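You operate a simulated robot arm through the tools that you are given. There is no shell and no other tool. Be economical: measure what you need, move in short steps, check, and stop when the job is done.

Carry out the task below with a simulated robot arm. There is one attempt and no reset: what you move stays moved.

TASK
Put the small pack from the top of the small-work bench and the steel gauge block in the small grey crate.

It is judged by the outcome, as a careful person would: the job done as asked, and still so three seconds after it is handed in. It fails if anything else is knocked over, pushed out of place, dropped, spilled or broken.

THE ROBOT
A 7-joint arm with a two-finger parallel gripper, fixed in place. Base frame: the origin is at the foot of the arm, x ahead of it, y to its left, z up; the work surface is at about z = 800. Lengths are in mm, angles in degrees, forces in N, time in s.
With the tool pointing down near the work surface it reaches from about 240 to 680 mm from the base axis. Its first joint turns from -66.0 to 66.0 degrees. Payload 2.4 kg.
Tool frame: the origin (TCP) lies between the finger pads and is the grasp point; the fingertips stand 30 mm ahead of it; z points along the fingers, y is the line along which they close. The gripper opens to 94 mm. The fingers are 28 mm wide and 10 mm thick; the gripper's body (50 by 96 mm) begins 55 mm behind the TCP.
Orientation is told as [roll, pitch, yaw] about the base's x, y, z axes, in that order, counted from this pose: with the fingers straight down and closing along the base's y, the tool's x points along the base's -x, its y along +y and its z along -z.

THE INTERFACE
- The arm moves only by the tool step_arm. Its argument "plan" is one flat list of numbers, 7 for each row, row after row: the shift along the tool's x, y, z in units of 30 mm (1.0 is 30 mm), then the turn, a rotation vector about the tool's x, y, z in units of 5 degrees (1.0 is 5 degrees), then the opening, from 0 (shut) to 1 (fully open). In form: [tx, ty, tz, ax, ay, az, jaw, tx, ty, tz, ax, ay, az, jaw, ...]. A call has 1 to 12 rows; each row shifts and turns the commanded pose from where the row before left it, along the tool's axes as they then stand. A call with a number of a shift or a turn outside -1 to 1 is refused whole. A row lasts 0.2 s, in which the tool goes at most 50 mm and 8.6 degrees; a call with a longer step from one row to the next is refused whole, and so is a gripper value outside its range. A pose out of reach is approached as far as the arm can. The call stops where the force on the tool passes 40 N (or 10 N more than at its start, if that is more) or the arm is blocked; 0.2 s more then pass. The fingers move at their own pace (about 153 mm/s each) and stop on an object; they squeeze with about 24 N. The grip force told is the motor's: it shows also when the fingers shut on nothing. Time passes only in rows, and 0.2 s behind the last, so rows that do not move let the fingers close. It gives the time, the measured TCP pose, the force on the tool (base axes), the opening and the grip force at its end, in the units of the frame above (readings bear some noise), and new pictures: "pictures" is both (left out), scene, wrist or none.
- Cameras (640 x 400 px; columns grow to the right, rows downward): "scene" is fixed at [54.3, 494.9, 1455.9]; the picture's right is [-0.50, -0.87, 0.00], its down [-0.50, 0.29, -0.82] and it looks along [0.71, -0.41, -0.58] (base axes); focal length 312 px, centre (320, 200). "wrist" rides on the gripper at [-37, 0, -58] in the tool frame; the picture's right is [0.00, -1.00, 0.00], its down [0.97, 0.00, -0.24] and it looks along [0.24, 0.00, 0.97] (tool axes); focal length 218 px, centre (320, 200).
- point_at(camera, pixels): for up to 12 pixels [column, row] of the newest picture of that camera ("zoom" is the newest enlarged one), the place [x, y, z] in the base frame of the surface seen there, good to about 2 mm, but the place of the scene camera against the robot may be out by one fixed shift of up to 18 mm in any direction. No time passes.
- inspect(camera, box): a new picture of the part [left, top, right, bottom] of that camera's present view, enlarged. No time passes.
- finish_job(): hands the job in; it is judged then, once.

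Work in short steps. Measure before you move; look again where a grasp or a placing could have gone wrong, and mend it. You have 60 turns and 120 pictures in all, the two below and enlarged ones among them. Open the gripper and draw the arm clear of the work before you hand the job in, unless the task says otherwise; then end with one line.

The tools are called after "Call:" as name(argument=value, ...) on one line, values as JSON. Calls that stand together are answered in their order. step_arm: Moves the arm, as the interface text tells. Its arguments: {"type":"object","properties":{"plan":{"type":"array","items":{"type":"number"}},"pictures":{"type":"string","enum":["both","scene","wrist","none"]}},"required":["plan"]} The other tools are called the same way: point_at (camera, pixels) gives the place of the surface under pixels of a picture; inspect (camera, box) takes an enlarged picture of a part of a camera's view; finish_job () hands the job in.

At the start:

```text
t: 0.0
eef_pos: [266.1, 219.7, 1178.2]
ee_rot: [0.1, 0.0, 0.0]
ft_force: [0.2, 0.1, -0.6]
width: 93.9
grasp_force: 0.1
```

scene: 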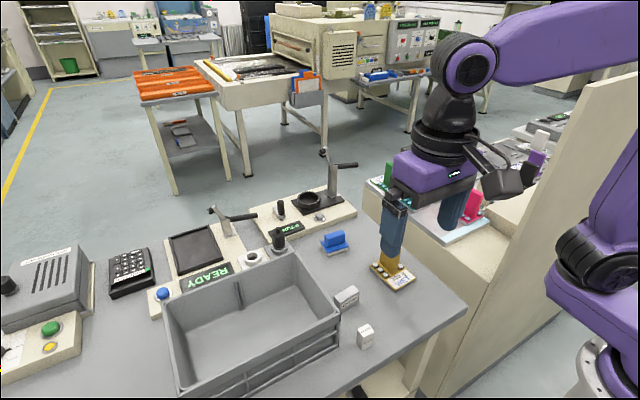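
wrist: 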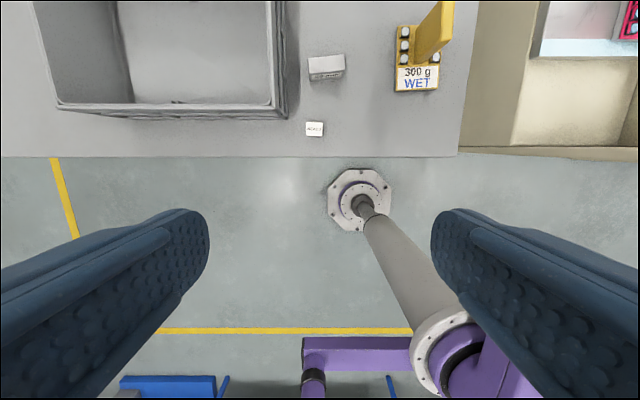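

The pictures show two small pale items by the crate at (347,297) and (365,337), and other things on a bench to the right. I enlarge these to identify them.

Call:
inspect(camera="scene", box=[300, 220, 460, 360])

Call:
inspect(camera="scene", box=[360, 100, 600, 250])

Call:
inspect(camera="wrist", box=[270, 0, 470, 150])

Call:
inspect(camera="scene", box=[0, 180, 260, 390])

```text
2.86 times, centred on (380, 290) of scene
```

zoom: 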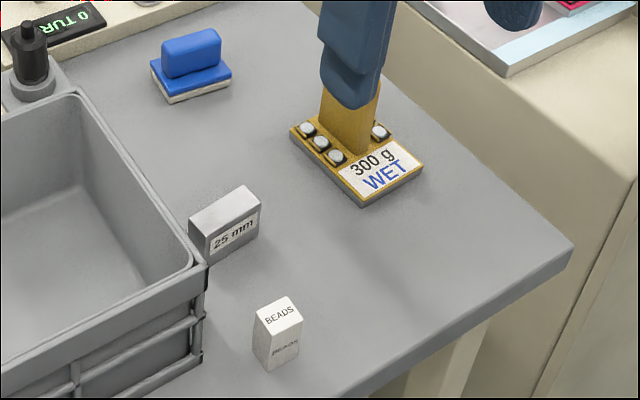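

```text
2.67 times, centred on (480, 175) of scene
```

zoom: 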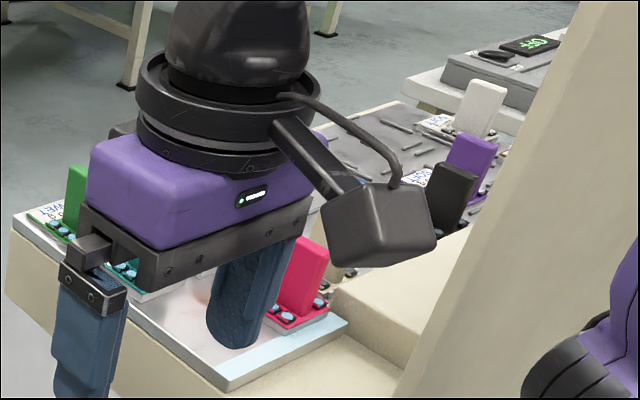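

```text
2.67 times, centred on (370, 75) of wrist
```

zoom: 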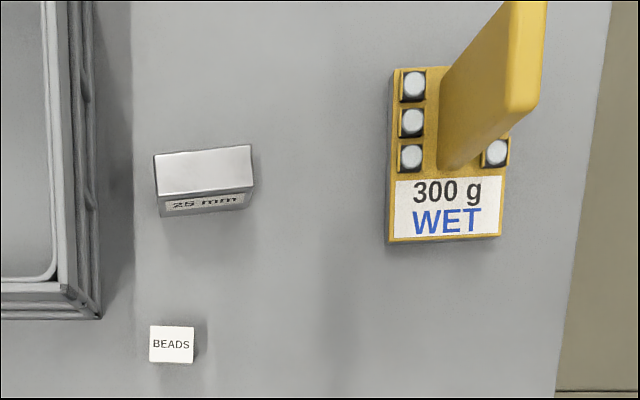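

```text
1.90 times, centred on (130, 285) of scene
```

zoom: 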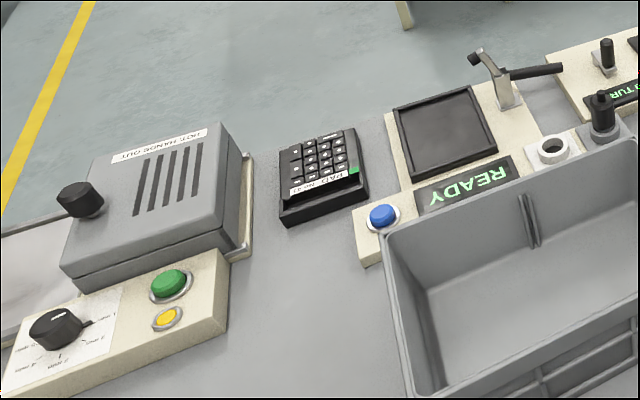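

The pack reads "BEADS" and the steel block "25 mm". I measure both, plus the crate.

Call:
point_at(camera="wrist", pixels=[[314, 129], [307, 122], [323, 136], [326, 67], [309, 58], [343, 56], [312, 76], [340, 76], [287, 100], [272, 60], [200, 60], [275, 110]])

Call:
point_at(camera="scene", pixels=[[364, 329], [347, 290], [337, 316], [300, 252], [168, 305], [186, 392], [240, 320], [255, 285], [300, 310], [385, 345], [278, 235], [335, 238]])

Call:
inspect(camera="scene", box=[490, 100, 590, 180])

```text
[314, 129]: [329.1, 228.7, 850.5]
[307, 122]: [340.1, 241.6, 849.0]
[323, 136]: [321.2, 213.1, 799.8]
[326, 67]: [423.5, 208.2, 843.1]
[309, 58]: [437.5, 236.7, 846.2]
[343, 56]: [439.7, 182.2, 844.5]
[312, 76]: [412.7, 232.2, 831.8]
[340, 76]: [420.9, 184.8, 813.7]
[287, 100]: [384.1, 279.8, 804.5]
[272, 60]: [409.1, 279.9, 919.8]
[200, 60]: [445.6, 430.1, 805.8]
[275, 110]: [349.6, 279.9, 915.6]
```

```text
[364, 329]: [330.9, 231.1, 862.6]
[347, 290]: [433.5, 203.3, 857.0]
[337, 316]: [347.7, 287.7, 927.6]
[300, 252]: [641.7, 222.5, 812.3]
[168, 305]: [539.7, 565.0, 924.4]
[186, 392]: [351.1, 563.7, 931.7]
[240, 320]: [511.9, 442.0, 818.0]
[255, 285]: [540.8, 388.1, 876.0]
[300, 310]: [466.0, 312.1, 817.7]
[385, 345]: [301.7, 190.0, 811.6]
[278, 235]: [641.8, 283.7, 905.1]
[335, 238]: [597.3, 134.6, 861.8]
```

```text
5.00 times, centred on (540, 140) of scene
```

zoom: 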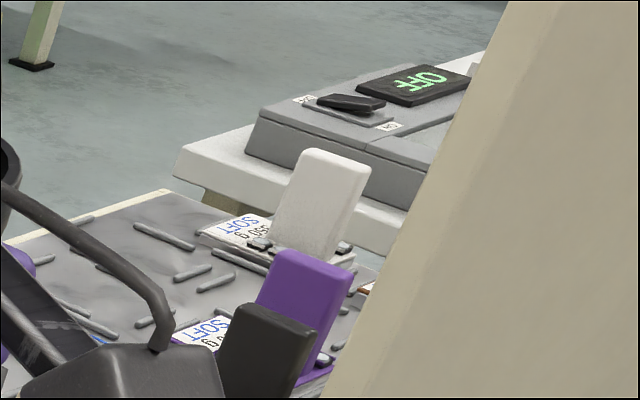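

The BEADS pack is at about (329,228) with its top at 850, and the block at about (430,209) with its top at 845. I'll grip both along base x with yaw -90, so the camera side stays away from the crate. I turn the tool up high first.

Call:
step_arm(plan=[0, 0, 0, 0, 0, 1, 1, 0, 0, 0, 0, 0, 1, 1, 0, 0, 0, 0, 0, 1, 1, 0, 0, 0, 0, 0, 1, 1, 0, 0, 0, 0, 0, 1, 1, 0, 0, 0, 0, 0, 1, 1, 0, 0, 0, 0, 0, 1, 1, 0, 0, 0, 0, 0, 1, 1, 0, 0, 0, 0, 0, 1, 1], pictures="none")

Call:
step_arm(plan=[0, 0, 0, 0, 0, 1, 1, 0, 0, 0, 0, 0, 1, 1, 0, 0, 0, 0, 0, 1, 1, 0, 0, 0, 0, 0, 1, 1, 0, 0, 0, 0, 0, 1, 1, 0, 0, 0, 0, 0, 1, 1, 0, 0, 0, 0, 0, 1, 1, 0, 0, 0, 0, 0, 1, 1, 0, 0, 0, 0, 0, 1, 1])

```text
t: 2.0
eef_pos: [263.6, 220.8, 1180.0]
ee_rot: [0.0, 0.0, -45.1]
ft_force: [-0.5, -0.2, 0.4]
width: 93.9
grasp_force: 0.1
```

```text
t: 4.0
eef_pos: [265.3, 220.3, 1179.4]
ee_rot: [0.0, 0.0, -90.1]
ft_force: [-1.2, 0.0, -0.4]
width: 94.2
grasp_force: 0.0
```

scene: 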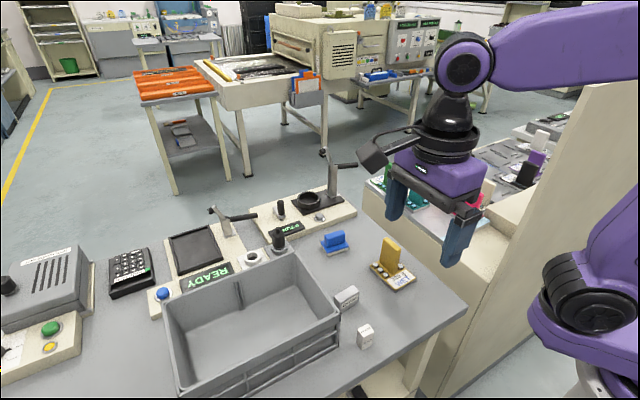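
wrist: 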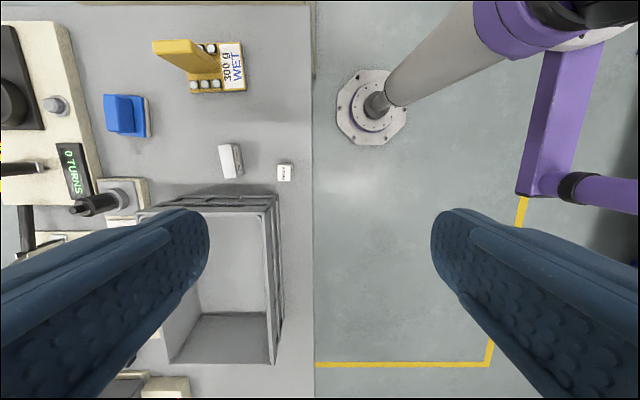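

The turn is done; tool x is now base +y and tool y is base +x. I move over the pack at z of about 1000 and look.

Call:
step_arm(plan=[0.043, 0.355, 0.99, 0, 0, 0, 1, 0.043, 0.355, 0.99, 0, 0, 0, 1, 0.043, 0.355, 0.99, 0, 0, 0, 1, 0.043, 0.355, 0.99, 0, 0, 0, 1, 0.043, 0.355, 0.99, 0, 0, 0, 1, 0.043, 0.355, 0.99, 0, 0, 0, 1])

```text
t: 5.4
eef_pos: [329.1, 227.2, 1000.9]
ee_rot: [0.0, -0.1, -90.0]
ft_force: [-0.4, -0.1, -0.5]
width: 93.5
grasp_force: 0.1
```

scene: 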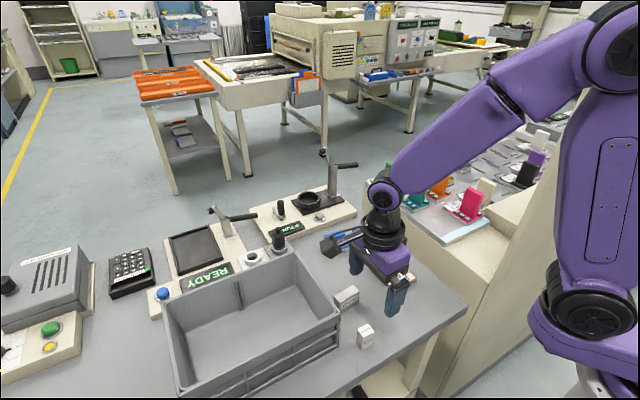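
wrist: 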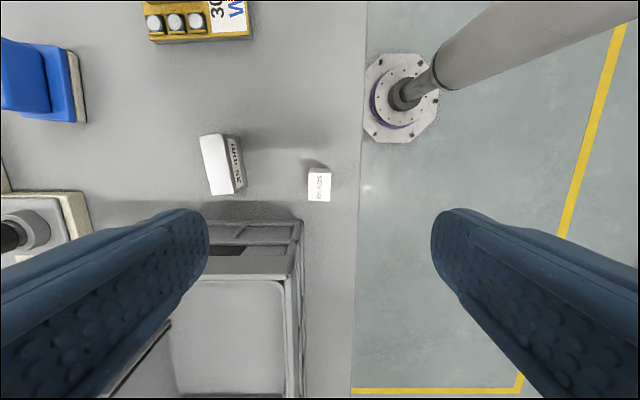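

The pack shows at (319,185) and the block at (220,165); I measure both up close.

Call:
inspect(camera="wrist", box=[190, 125, 350, 225])

Call:
point_at(camera="wrist", pixels=[[319, 188], [310, 174], [329, 174], [310, 199], [329, 199], [203, 138], [224, 138], [212, 192], [232, 191], [218, 165], [232, 145], [241, 185]])

```text
4.00 times, centred on (270, 175) of wrist
```

zoom: 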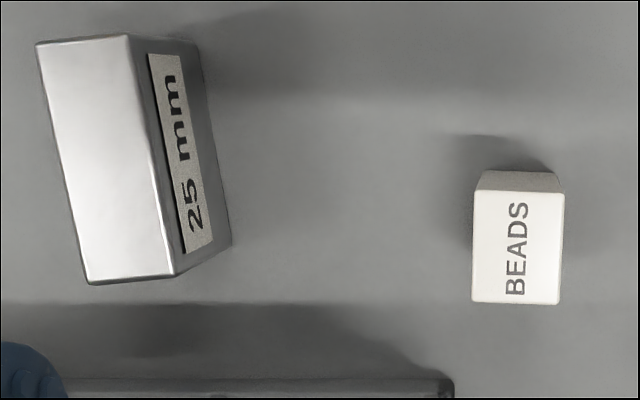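

```text
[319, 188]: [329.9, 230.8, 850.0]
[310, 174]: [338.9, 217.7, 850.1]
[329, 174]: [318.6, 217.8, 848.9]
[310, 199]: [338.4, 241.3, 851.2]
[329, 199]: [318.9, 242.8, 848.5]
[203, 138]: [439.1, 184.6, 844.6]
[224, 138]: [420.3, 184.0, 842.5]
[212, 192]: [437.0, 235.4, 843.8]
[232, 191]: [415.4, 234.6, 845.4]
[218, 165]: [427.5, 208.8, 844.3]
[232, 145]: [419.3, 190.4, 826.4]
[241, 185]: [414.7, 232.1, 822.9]
```

Pack centre is (329,230) and about 21 mm wide in x. I measure the block's corners exactly in the zoom and lower to the pack.

Call:
point_at(camera="zoom", pixels=[[42, 50], [124, 40], [92, 277], [170, 270], [105, 160], [62, 160], [146, 160], [84, 50], [130, 272], [475, 195], [563, 195], [517, 250]])

Call:
step_arm(plan=[0.1, 0, 0.9, 0, 0, 0, 1, 0, 0, 0.9, 0, 0, 0, 1, 0, 0, 0.9, 0, 0, 0, 1, 0, 0, 0.9, 0, 0, 0, 1, 0, 0, 0.9, 0, 0, 0, 1, 0, 0, 0.9, 0, 0, 0, 1])

```text
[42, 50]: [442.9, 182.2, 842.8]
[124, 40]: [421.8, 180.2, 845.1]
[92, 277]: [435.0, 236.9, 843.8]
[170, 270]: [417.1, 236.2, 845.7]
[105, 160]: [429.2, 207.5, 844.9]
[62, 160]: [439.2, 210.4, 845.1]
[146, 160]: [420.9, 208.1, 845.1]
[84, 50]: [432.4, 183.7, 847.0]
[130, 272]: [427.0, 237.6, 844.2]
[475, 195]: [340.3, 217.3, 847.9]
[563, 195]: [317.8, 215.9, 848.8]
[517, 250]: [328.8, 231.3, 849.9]
```

```text
t: 6.8
eef_pos: [328.5, 229.8, 837.0]
ee_rot: [-0.1, 0.0, -89.9]
ft_force: [0.6, -0.5, 1.0]
width: 93.8
grasp_force: 0.1
```

scene: 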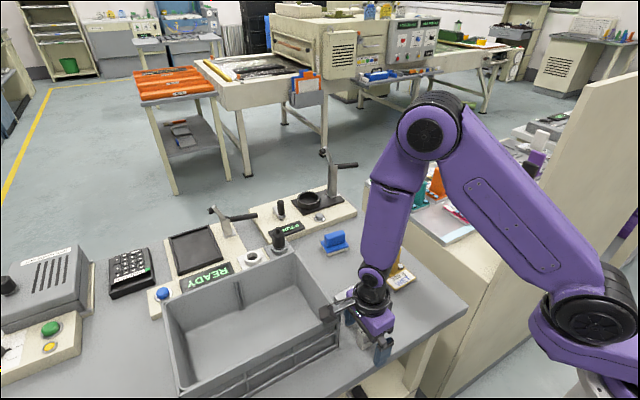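
wrist: 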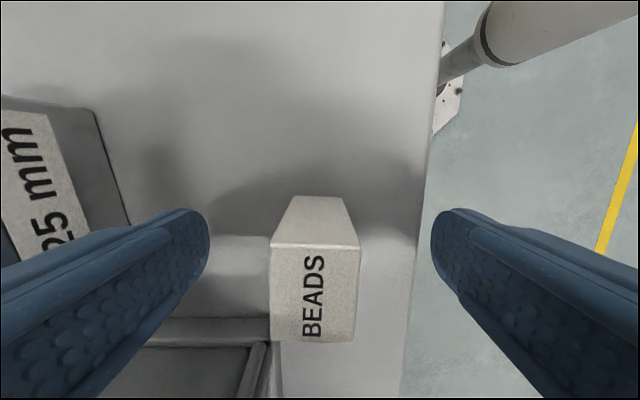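

No contact force, but a bracket box on the tool's +x side reaches over the crate rim in the scene picture near (330,312). I check its height before closing.

Call:
inspect(camera="scene", box=[290, 250, 430, 380])

Call:
point_at(camera="scene", pixels=[[325, 313], [334, 316], [345, 303], [327, 307], [355, 308], [335, 325], [322, 318], [316, 322], [375, 325], [372, 298]])

```text
3.08 times, centred on (360, 315) of scene
```

zoom: 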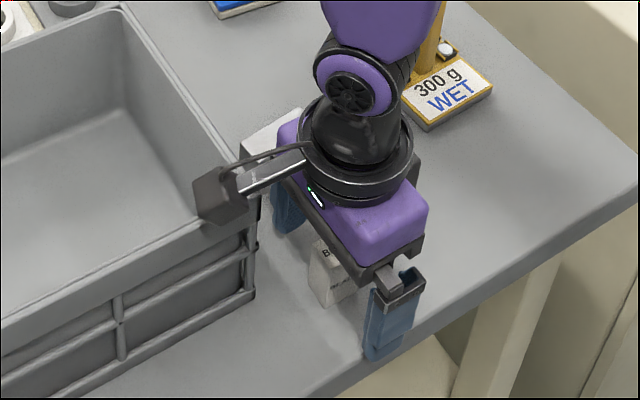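

```text
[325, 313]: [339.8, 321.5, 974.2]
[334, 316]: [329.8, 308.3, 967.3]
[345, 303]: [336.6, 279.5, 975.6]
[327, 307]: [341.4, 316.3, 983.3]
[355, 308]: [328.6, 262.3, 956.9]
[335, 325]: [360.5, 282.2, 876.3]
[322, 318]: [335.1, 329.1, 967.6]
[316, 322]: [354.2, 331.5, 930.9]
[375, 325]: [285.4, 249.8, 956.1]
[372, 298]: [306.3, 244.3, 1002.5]
```

The bracket box stays at about z 945 or higher, clear of the rim at 918. I close on the pack.

Call:
step_arm(plan=[0, 0, 0, 0, 0, 0, 0.5, 0, 0, 0, 0, 0, 0, 0, 0, 0, 0, 0, 0, 0, 0, 0, 0, 0, 0, 0, 0, 0], pictures="none")

Call:
step_arm(plan=[0, 0, -0.5, 0, 0, 0, 0, 0, 0, -1, 0, 0, 0, 0, 0, 0, -1, 0, 0, 0, 0, 0, 0, -1, 0, 0, 0, 0, 0, 0, -1, 0, 0, 0, 0])

```text
t: 7.8
eef_pos: [328.5, 232.3, 837.7]
ee_rot: [0.0, 0.0, -89.9]
ft_force: [-0.5, 0.6, 0.7]
width: 25.7
grasp_force: 23.6
```

```text
t: 9.0
eef_pos: [329.5, 230.9, 976.2]
ee_rot: [0.0, 0.0, -90.0]
ft_force: [0.0, 0.2, -0.6]
width: 25.2
grasp_force: 24.0
```

scene: 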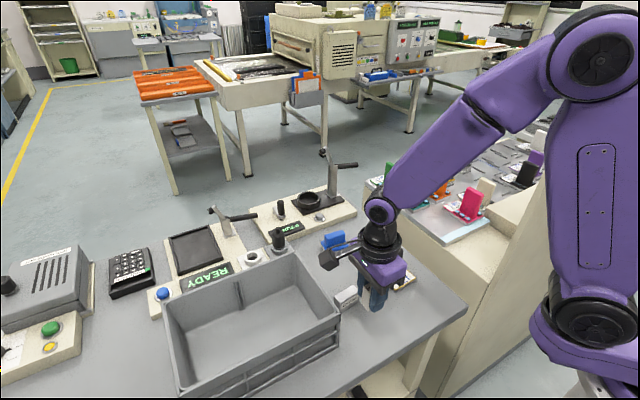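
wrist: 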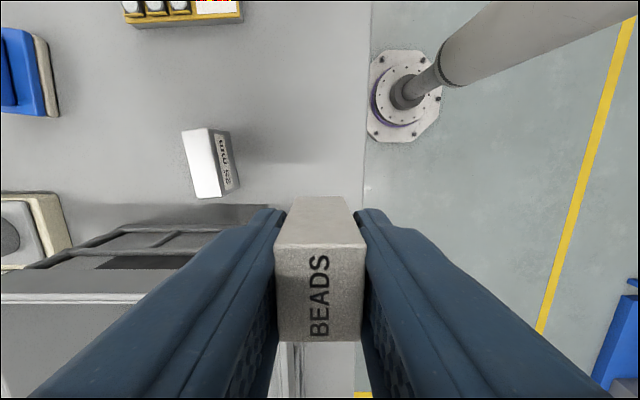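

Pack is held (25 mm). I raise it a little and carry it over the crate to about (445,430).

Call:
step_arm(plan=[0, 0, -0.8, 0, 0, 0, 0, 0.95, 0.55, 0, 0, 0, 0, 0, 0.95, 0.55, 0, 0, 0, 0, 0, 0.95, 0.55, 0, 0, 0, 0, 0, 0.95, 0.55, 0, 0, 0, 0, 0, 0.95, 0.55, 0, 0, 0, 0, 0, 0.95, 0.55, 0, 0, 0, 0, 0, 0.95, 0.55, 0, 0, 0, 0, 0])

```text
t: 10.8
eef_pos: [444.7, 429.6, 998.0]
ee_rot: [0.1, -0.1, -90.0]
ft_force: [0.2, 0.0, 0.2]
width: 25.5
grasp_force: 24.0
```

scene: 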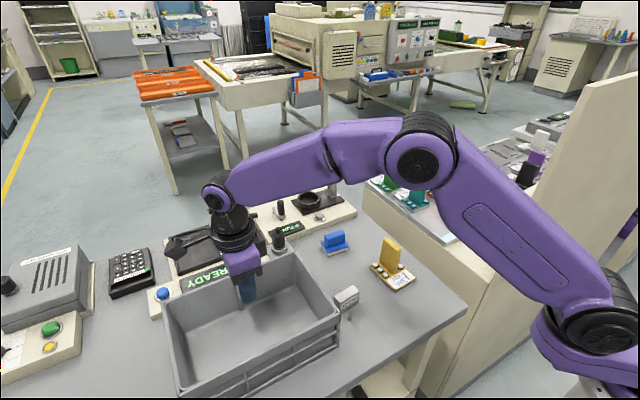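
wrist: 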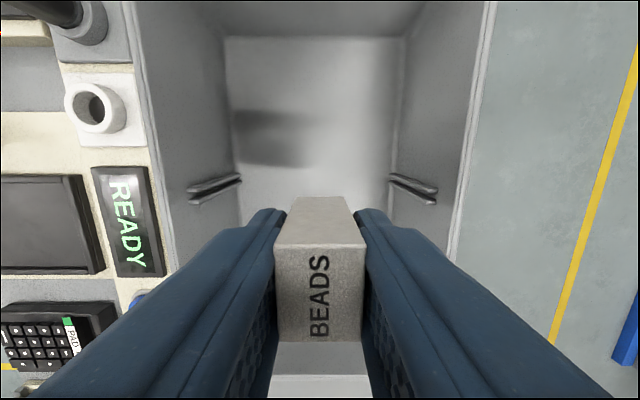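

I check the crate's inner width and floor under the tool before lowering.

Call:
point_at(camera="wrist", pixels=[[228, 180], [240, 180], [392, 180], [408, 180], [320, 120], [320, 365], [440, 190], [480, 190], [150, 190], [320, 385], [200, 190], [320, 34]])

```text
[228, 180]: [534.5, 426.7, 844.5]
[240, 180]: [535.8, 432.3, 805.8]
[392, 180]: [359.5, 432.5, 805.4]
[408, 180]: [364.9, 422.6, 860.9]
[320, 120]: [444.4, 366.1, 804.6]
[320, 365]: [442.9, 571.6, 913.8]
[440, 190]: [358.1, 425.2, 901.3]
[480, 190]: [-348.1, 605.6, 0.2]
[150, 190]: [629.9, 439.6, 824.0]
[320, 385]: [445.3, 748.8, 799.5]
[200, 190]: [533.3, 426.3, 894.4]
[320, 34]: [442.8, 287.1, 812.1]
```

Inside is x 360–535, floor 805, so there's ample room. I lower to the floor.

Call:
step_arm(plan=[0, 0, 0.9, 0, 0, 0, 0, 0, 0, 0.9, 0, 0, 0, 0, 0, 0, 0.9, 0, 0, 0, 0, 0, 0, 0.9, 0, 0, 0, 0, 0, 0, 0.9, 0, 0, 0, 0, 0, 0, 0.5, 0, 0, 0, 0, 0, 0, 0.1, 0, 0, 0, 0])

```text
t: 12.4
eef_pos: [445.4, 431.3, 843.9]
ee_rot: [0.1, 0.0, -90.0]
ft_force: [-0.6, 0.5, 0.0]
width: 25.3
grasp_force: 24.1
```

scene: 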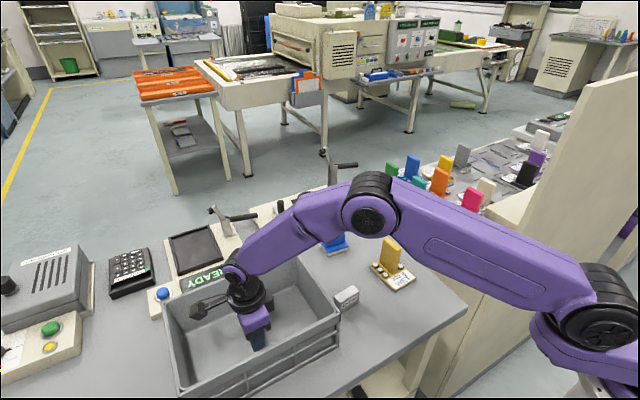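
wrist: 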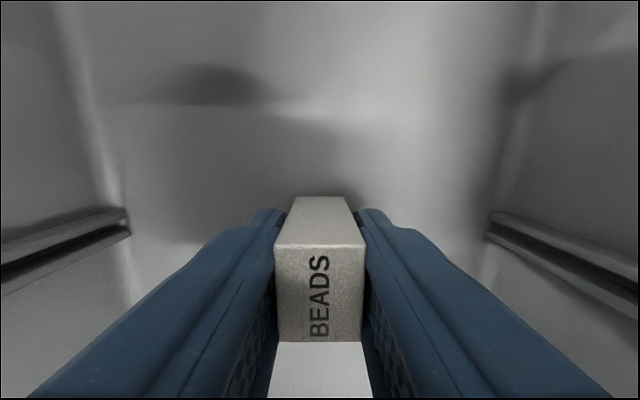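

The pack is about at the floor. I lower 1 mm more, release and rise.

Call:
step_arm(plan=[0, 0, 0.04, 0, 0, 0, 0, 0, 0, 0, 0, 0, 0, 0.5, 0, 0, 0, 0, 0, 0, 0.6, 0, 0, 0, 0, 0, 0, 0.6, 0, 0, -0.6, 0, 0, 0, 0.6, 0, 0, -0.9, 0, 0, 0, 0.6, 0, 0, -1, 0, 0, 0, 0.6, 0, 0, -1, 0, 0, 0, 0.6, 0, 0, -1, 0, 0, 0, 0.6, 0, 0, -1, 0, 0, 0, 0.6])

```text
t: 14.6
eef_pos: [444.1, 431.3, 1008.8]
ee_rot: [0.0, 0.1, -90.0]
ft_force: [0.1, 0.0, -0.1]
width: 56.3
grasp_force: 0.0
```

scene: 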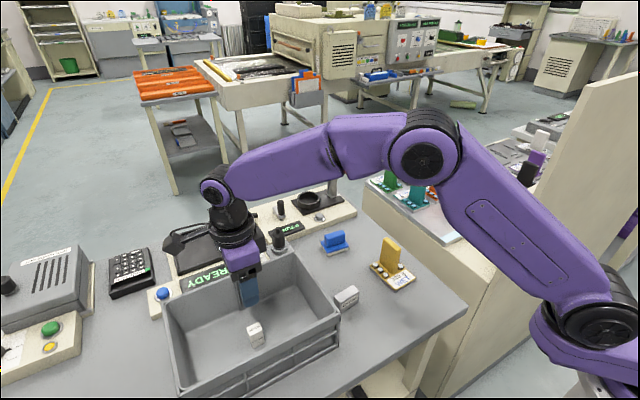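
wrist: 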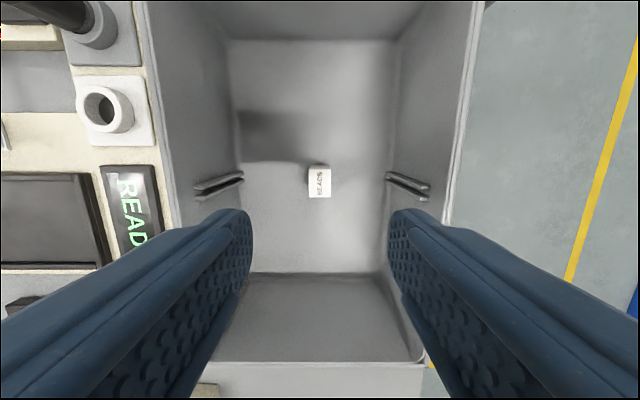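

The pack stands in the crate. Block centre is about (429,209), with its long axis turned about +6.5°, so I move above it at height and turn the tool to match.

Call:
step_arm(plan=[-0.925, -0.062, 0, 0, 0, 0, 0.8, -0.925, -0.062, 0, 0, 0, 0, 0.8, -0.925, -0.062, 0, 0, 0, 0, 0.8, -0.925, -0.062, 0, 0, 0, 0, 0.8, -0.925, -0.062, 0, 0, 0, 0, 0.8, -0.925, -0.062, 0, 0, 0, 0, 0.8, -0.925, -0.062, 0, 0, 0, 0, 0.8, -0.925, -0.062, 0, 0, 0, 0, 0.8, 0, 0, 0.6, 0, 0, -0.65, 0.8, 0, 0, 0.6, 0, 0, -0.65, 0.8])

```text
t: 16.8
eef_pos: [428.4, 207.5, 972.3]
ee_rot: [0.1, 0.0, -83.4]
ft_force: [0.9, 0.5, -0.1]
width: 75.2
grasp_force: 0.2
```

scene: 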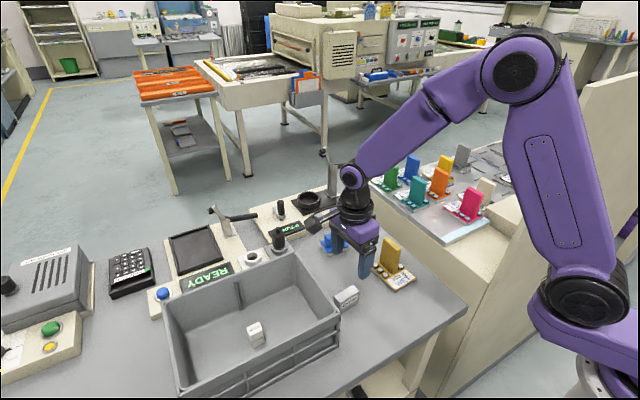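
wrist: 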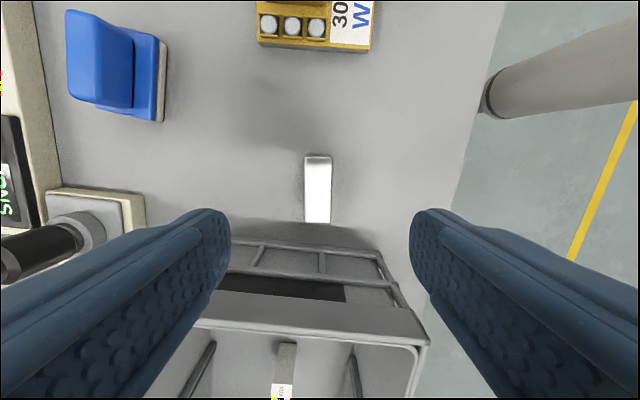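

The block looks aligned with the tool at (318,190). I check its position and the nearest obstacles before descending.

Call:
point_at(camera="wrist", pixels=[[308, 160], [329, 160], [308, 218], [328, 218], [318, 190], [318, 42], [318, 248], [318, 320], [155, 110], [300, 2]])

Call:
inspect(camera="wrist", box=[260, 130, 380, 240])

```text
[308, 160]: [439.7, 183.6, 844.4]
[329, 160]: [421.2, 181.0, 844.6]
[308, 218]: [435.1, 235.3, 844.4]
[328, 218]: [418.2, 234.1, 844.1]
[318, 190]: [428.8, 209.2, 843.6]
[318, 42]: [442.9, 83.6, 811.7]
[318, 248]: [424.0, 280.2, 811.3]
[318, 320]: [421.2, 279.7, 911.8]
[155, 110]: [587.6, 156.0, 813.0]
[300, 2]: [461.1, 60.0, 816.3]
```

```text
3.64 times, centred on (320, 185) of wrist
```

zoom: 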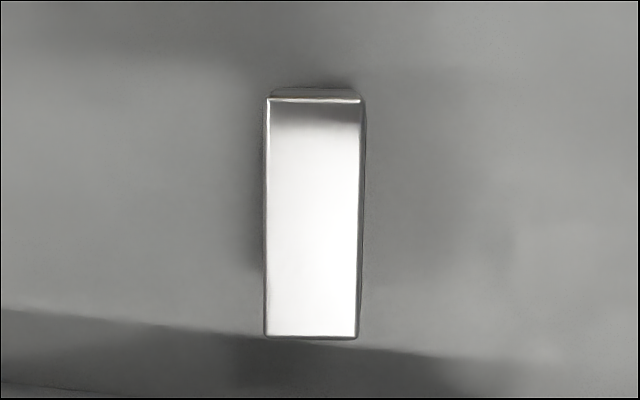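

All clear and parallel. I lower to z of about 834 and close.

Call:
step_arm(plan=[0.04, 0, 0.9, 0, 0, 0, 0.8, 0, 0, 0.9, 0, 0, 0, 0.8, 0, 0, 0.9, 0, 0, 0, 0.8, 0, 0, 0.9, 0, 0, 0, 0.8, 0, 0, 0.8, 0, 0, 0, 0.8, 0, 0, 0.2, 0, 0, 0, 0.8])

Call:
step_arm(plan=[0, 0, 0, 0, 0, 0, 0.5, 0, 0, 0, 0, 0, 0, 0, 0, 0, 0, 0, 0, 0, 0, 0, 0, 0, 0, 0, 0, 0])

```text
t: 18.2
eef_pos: [428.8, 209.8, 835.6]
ee_rot: [-0.1, 0.0, -83.5]
ft_force: [0.9, 0.1, -0.2]
width: 75.1
grasp_force: 0.0
```

scene: 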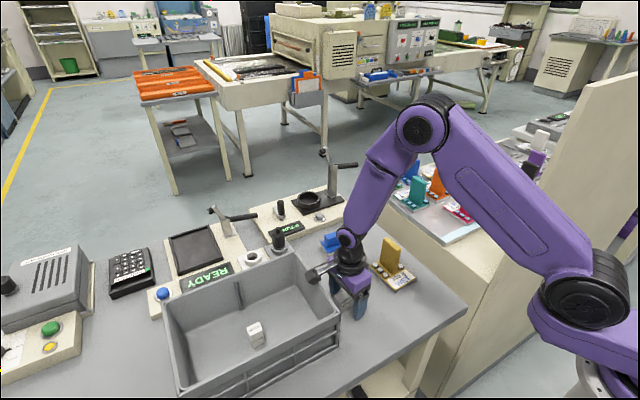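
wrist: 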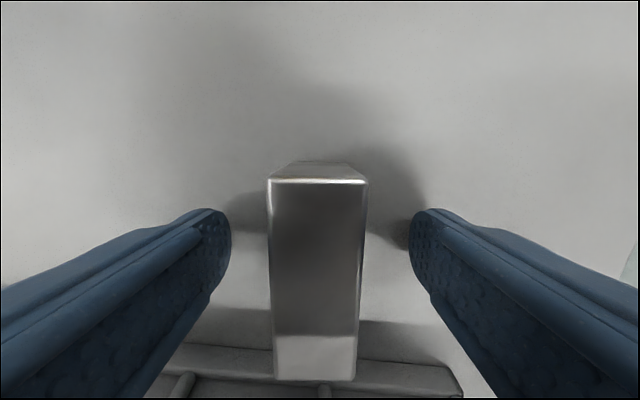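

```text
t: 19.2
eef_pos: [428.7, 211.2, 835.0]
ee_rot: [0.0, 0.0, -83.4]
ft_force: [1.8, 0.4, 0.2]
width: 28.4
grasp_force: 24.1
```

scene: 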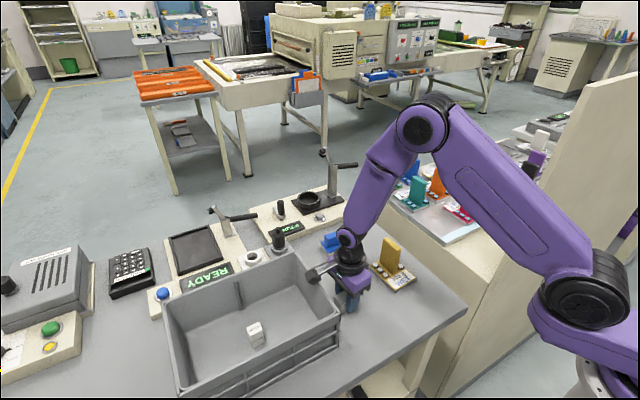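
wrist: 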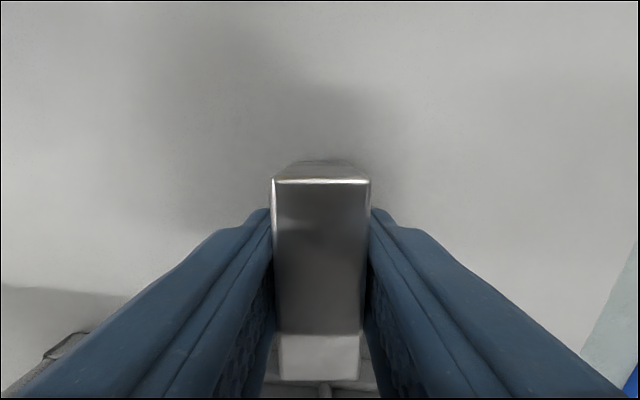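

The grip is firm at 28 mm. I lift slowly, watching for slip.

Call:
step_arm(plan=[0, 0, -0.3, 0, 0, 0, 0, 0, 0, -0.6, 0, 0, 0, 0, 0, 0, -0.7, 0, 0, 0, 0, 0, 0, -0.7, 0, 0, 0, 0, 0, 0, -0.7, 0, 0, 0, 0, 0, 0, -0.7, 0, 0, 0, 0, 0, 0, -0.7, 0, 0, 0, 0, 0, 0, -0.7, 0, 0, 0, 0])

```text
t: 21.0
eef_pos: [428.8, 208.7, 987.3]
ee_rot: [0.0, 0.1, -83.6]
ft_force: [0.6, -0.1, -3.8]
width: 28.6
grasp_force: 23.9
```

scene: 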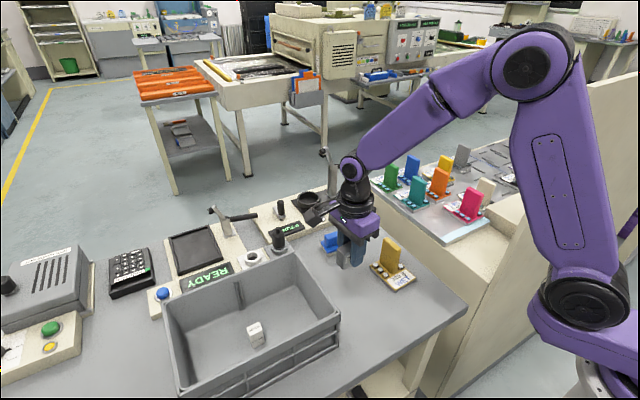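
wrist: 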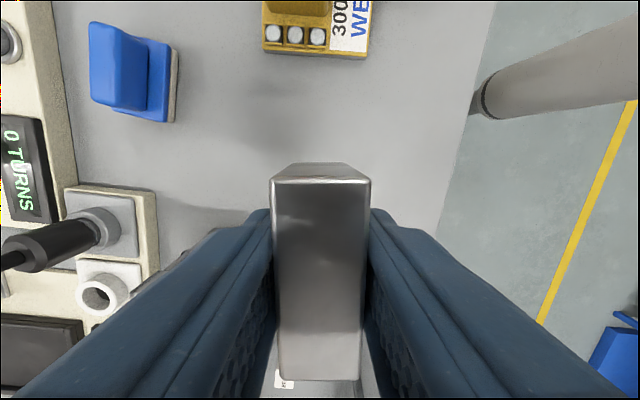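

Block is held, and lifted clear. I straighten the tool and carry it over the crate to (445,350).

Call:
step_arm(plan=[0, 0, -0.3, 0, 0, 0.65, 0, 0, 0, 0, 0, 0, 0.65, 0, 0.783, 0.09, 0, 0, 0, 0, 0, 0.783, 0.09, 0, 0, 0, 0, 0, 0.783, 0.09, 0, 0, 0, 0, 0, 0.783, 0.09, 0, 0, 0, 0, 0, 0.783, 0.09, 0, 0, 0, 0, 0, 0.783, 0.09, 0, 0, 0, 0, 0])

```text
t: 22.8
eef_pos: [446.1, 352.5, 994.8]
ee_rot: [0.0, 0.0, -89.9]
ft_force: [0.2, 0.1, -4.0]
width: 28.4
grasp_force: 23.9
```

scene: 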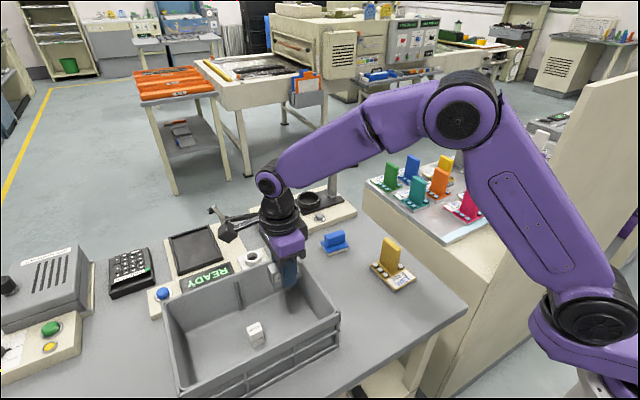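
wrist: 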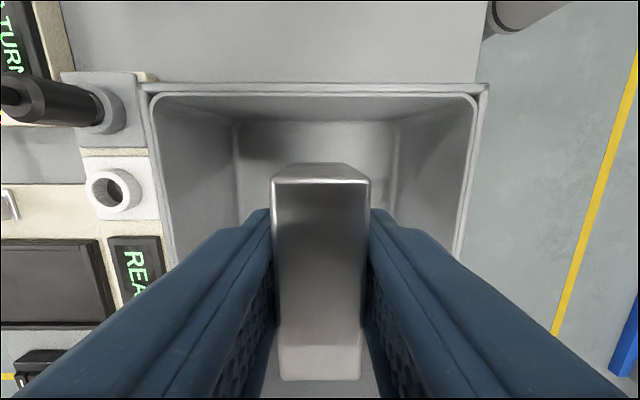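

Clear inside the crate. I lower to about 4 mm above the floor, then check.

Call:
step_arm(plan=[0, 0, 0.9, 0, 0, 0, 0, 0, 0, 0.9, 0, 0, 0, 0, 0, 0, 0.9, 0, 0, 0, 0, 0, 0, 0.9, 0, 0, 0, 0, 0, 0, 0.9, 0, 0, 0, 0, 0, 0, 0.5, 0, 0, 0, 0])

```text
t: 24.2
eef_pos: [443.3, 348.6, 846.3]
ee_rot: [0.0, 0.1, -89.9]
ft_force: [-0.1, -0.2, -4.0]
width: 28.5
grasp_force: 24.1
```

scene: 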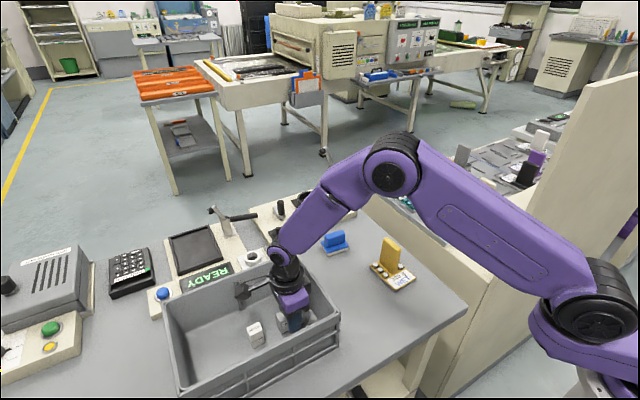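
wrist: 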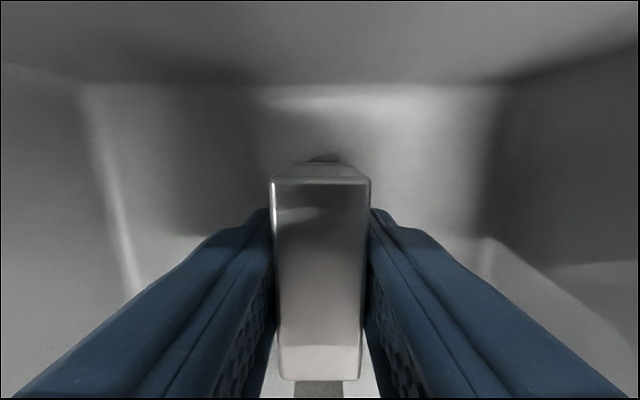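

The full 4 N still hangs on the tool, so the block isn't down yet. I ease down in small steps.

Call:
step_arm(plan=[0, 0, 0.08, 0, 0, 0, 0, 0, 0, 0.06, 0, 0, 0, 0, 0, 0, 0.04, 0, 0, 0, 0], pictures="none")

```text
t: 25.0
eef_pos: [444.6, 350.3, 841.6]
ee_rot: [0.0, 0.1, -90.0]
ft_force: [-0.8, -0.8, -2.9]
width: 28.4
grasp_force: 24.7
```

Call:
step_arm(plan=[0, 0, 0.04, 0, 0, 0, 0, 0, 0, 0, 0, 0, 0, 0], pictures="none")

```text
t: 25.6
eef_pos: [445.2, 350.4, 841.7]
ee_rot: [0.1, 0.0, -90.0]
ft_force: [-5.8, -3.9, 16.9]
width: 28.5
grasp_force: 23.8
```

The force rose to 17 N, so the block rests on the crate floor. I release and rise.

Call:
step_arm(plan=[0, 0, -0.03, 0, 0, 0, 0, 0, 0, 0, 0, 0, 0, 0.5, 0, 0, 0, 0, 0, 0, 0.6, 0, 0, 0, 0, 0, 0, 0.6, 0, 0, -0.6, 0, 0, 0, 0.6, 0, 0, -0.9, 0, 0, 0, 0.6, 0, 0, -1, 0, 0, 0, 0.6, 0, 0, -1, 0, 0, 0, 0.6, 0, 0, -1, 0, 0, 0, 0.6, 0, 0, -1, 0, 0, 0, 0.6, 0, 0, -1, 0, 0, 0, 0.6])

```text
t: 28.0
eef_pos: [445.6, 347.2, 1036.2]
ee_rot: [-0.1, 0.0, -90.0]
ft_force: [0.4, -0.3, 0.8]
width: 56.4
grasp_force: 0.1
```

scene: 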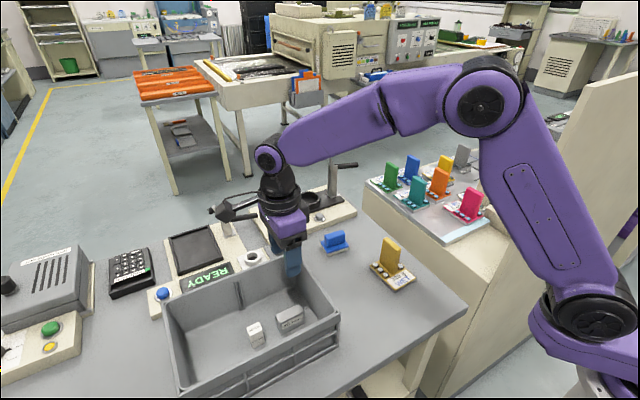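
wrist: 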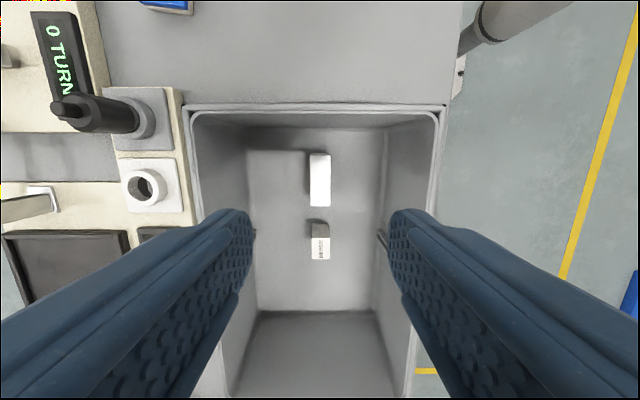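

Both items stand in the crate and nothing else has moved. I draw the arm up and away.

Call:
step_arm(plan=[0, 0, -1, 0, 0, 0, 1, 0, 0, -1, 0, 0, 0, 1, 0, 0, -1, 0, 0, 0, 1, -0.7, -0.9, -0.3, 0, 0, 0, 1, -0.7, -0.9, -0.3, 0, 0, 0, 1, -0.7, -0.9, 0, 0, 0, 0, 1, -0.7, -0.9, 0, 0, 0, 0, 1, -0.7, -0.9, 0, 0, 0, 0, 1, -0.7, -0.9, 0, 0, 0, 0, 1])

```text
t: 30.0
eef_pos: [283.5, 223.2, 1145.4]
ee_rot: [0.0, 0.0, -90.1]
ft_force: [-0.5, 1.1, 1.1]
width: 94.0
grasp_force: 0.0
```

scene: 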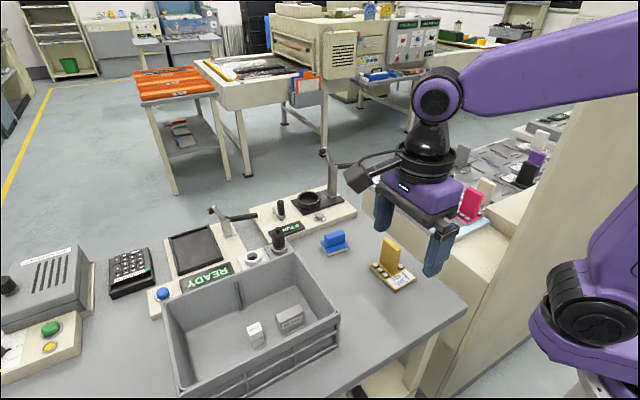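
wrist: 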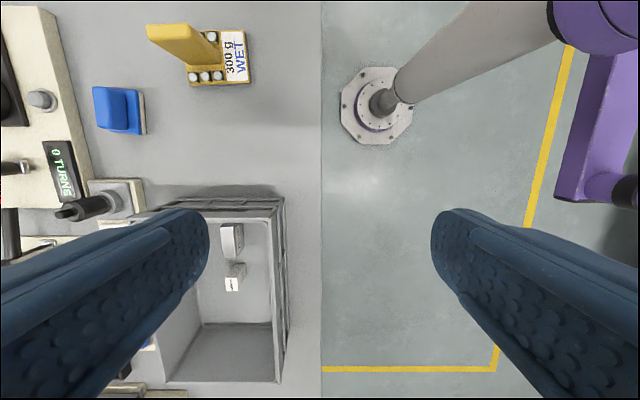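

The arm is clear, the gripper is open, and both items rest in the crate.

Call:
finish_job()

```text
The job is handed in.
```

The small "BEADS" pack and the "25 mm" steel gauge block are both standing in the small grey crate, and nothing else looked moved in the last pictures.
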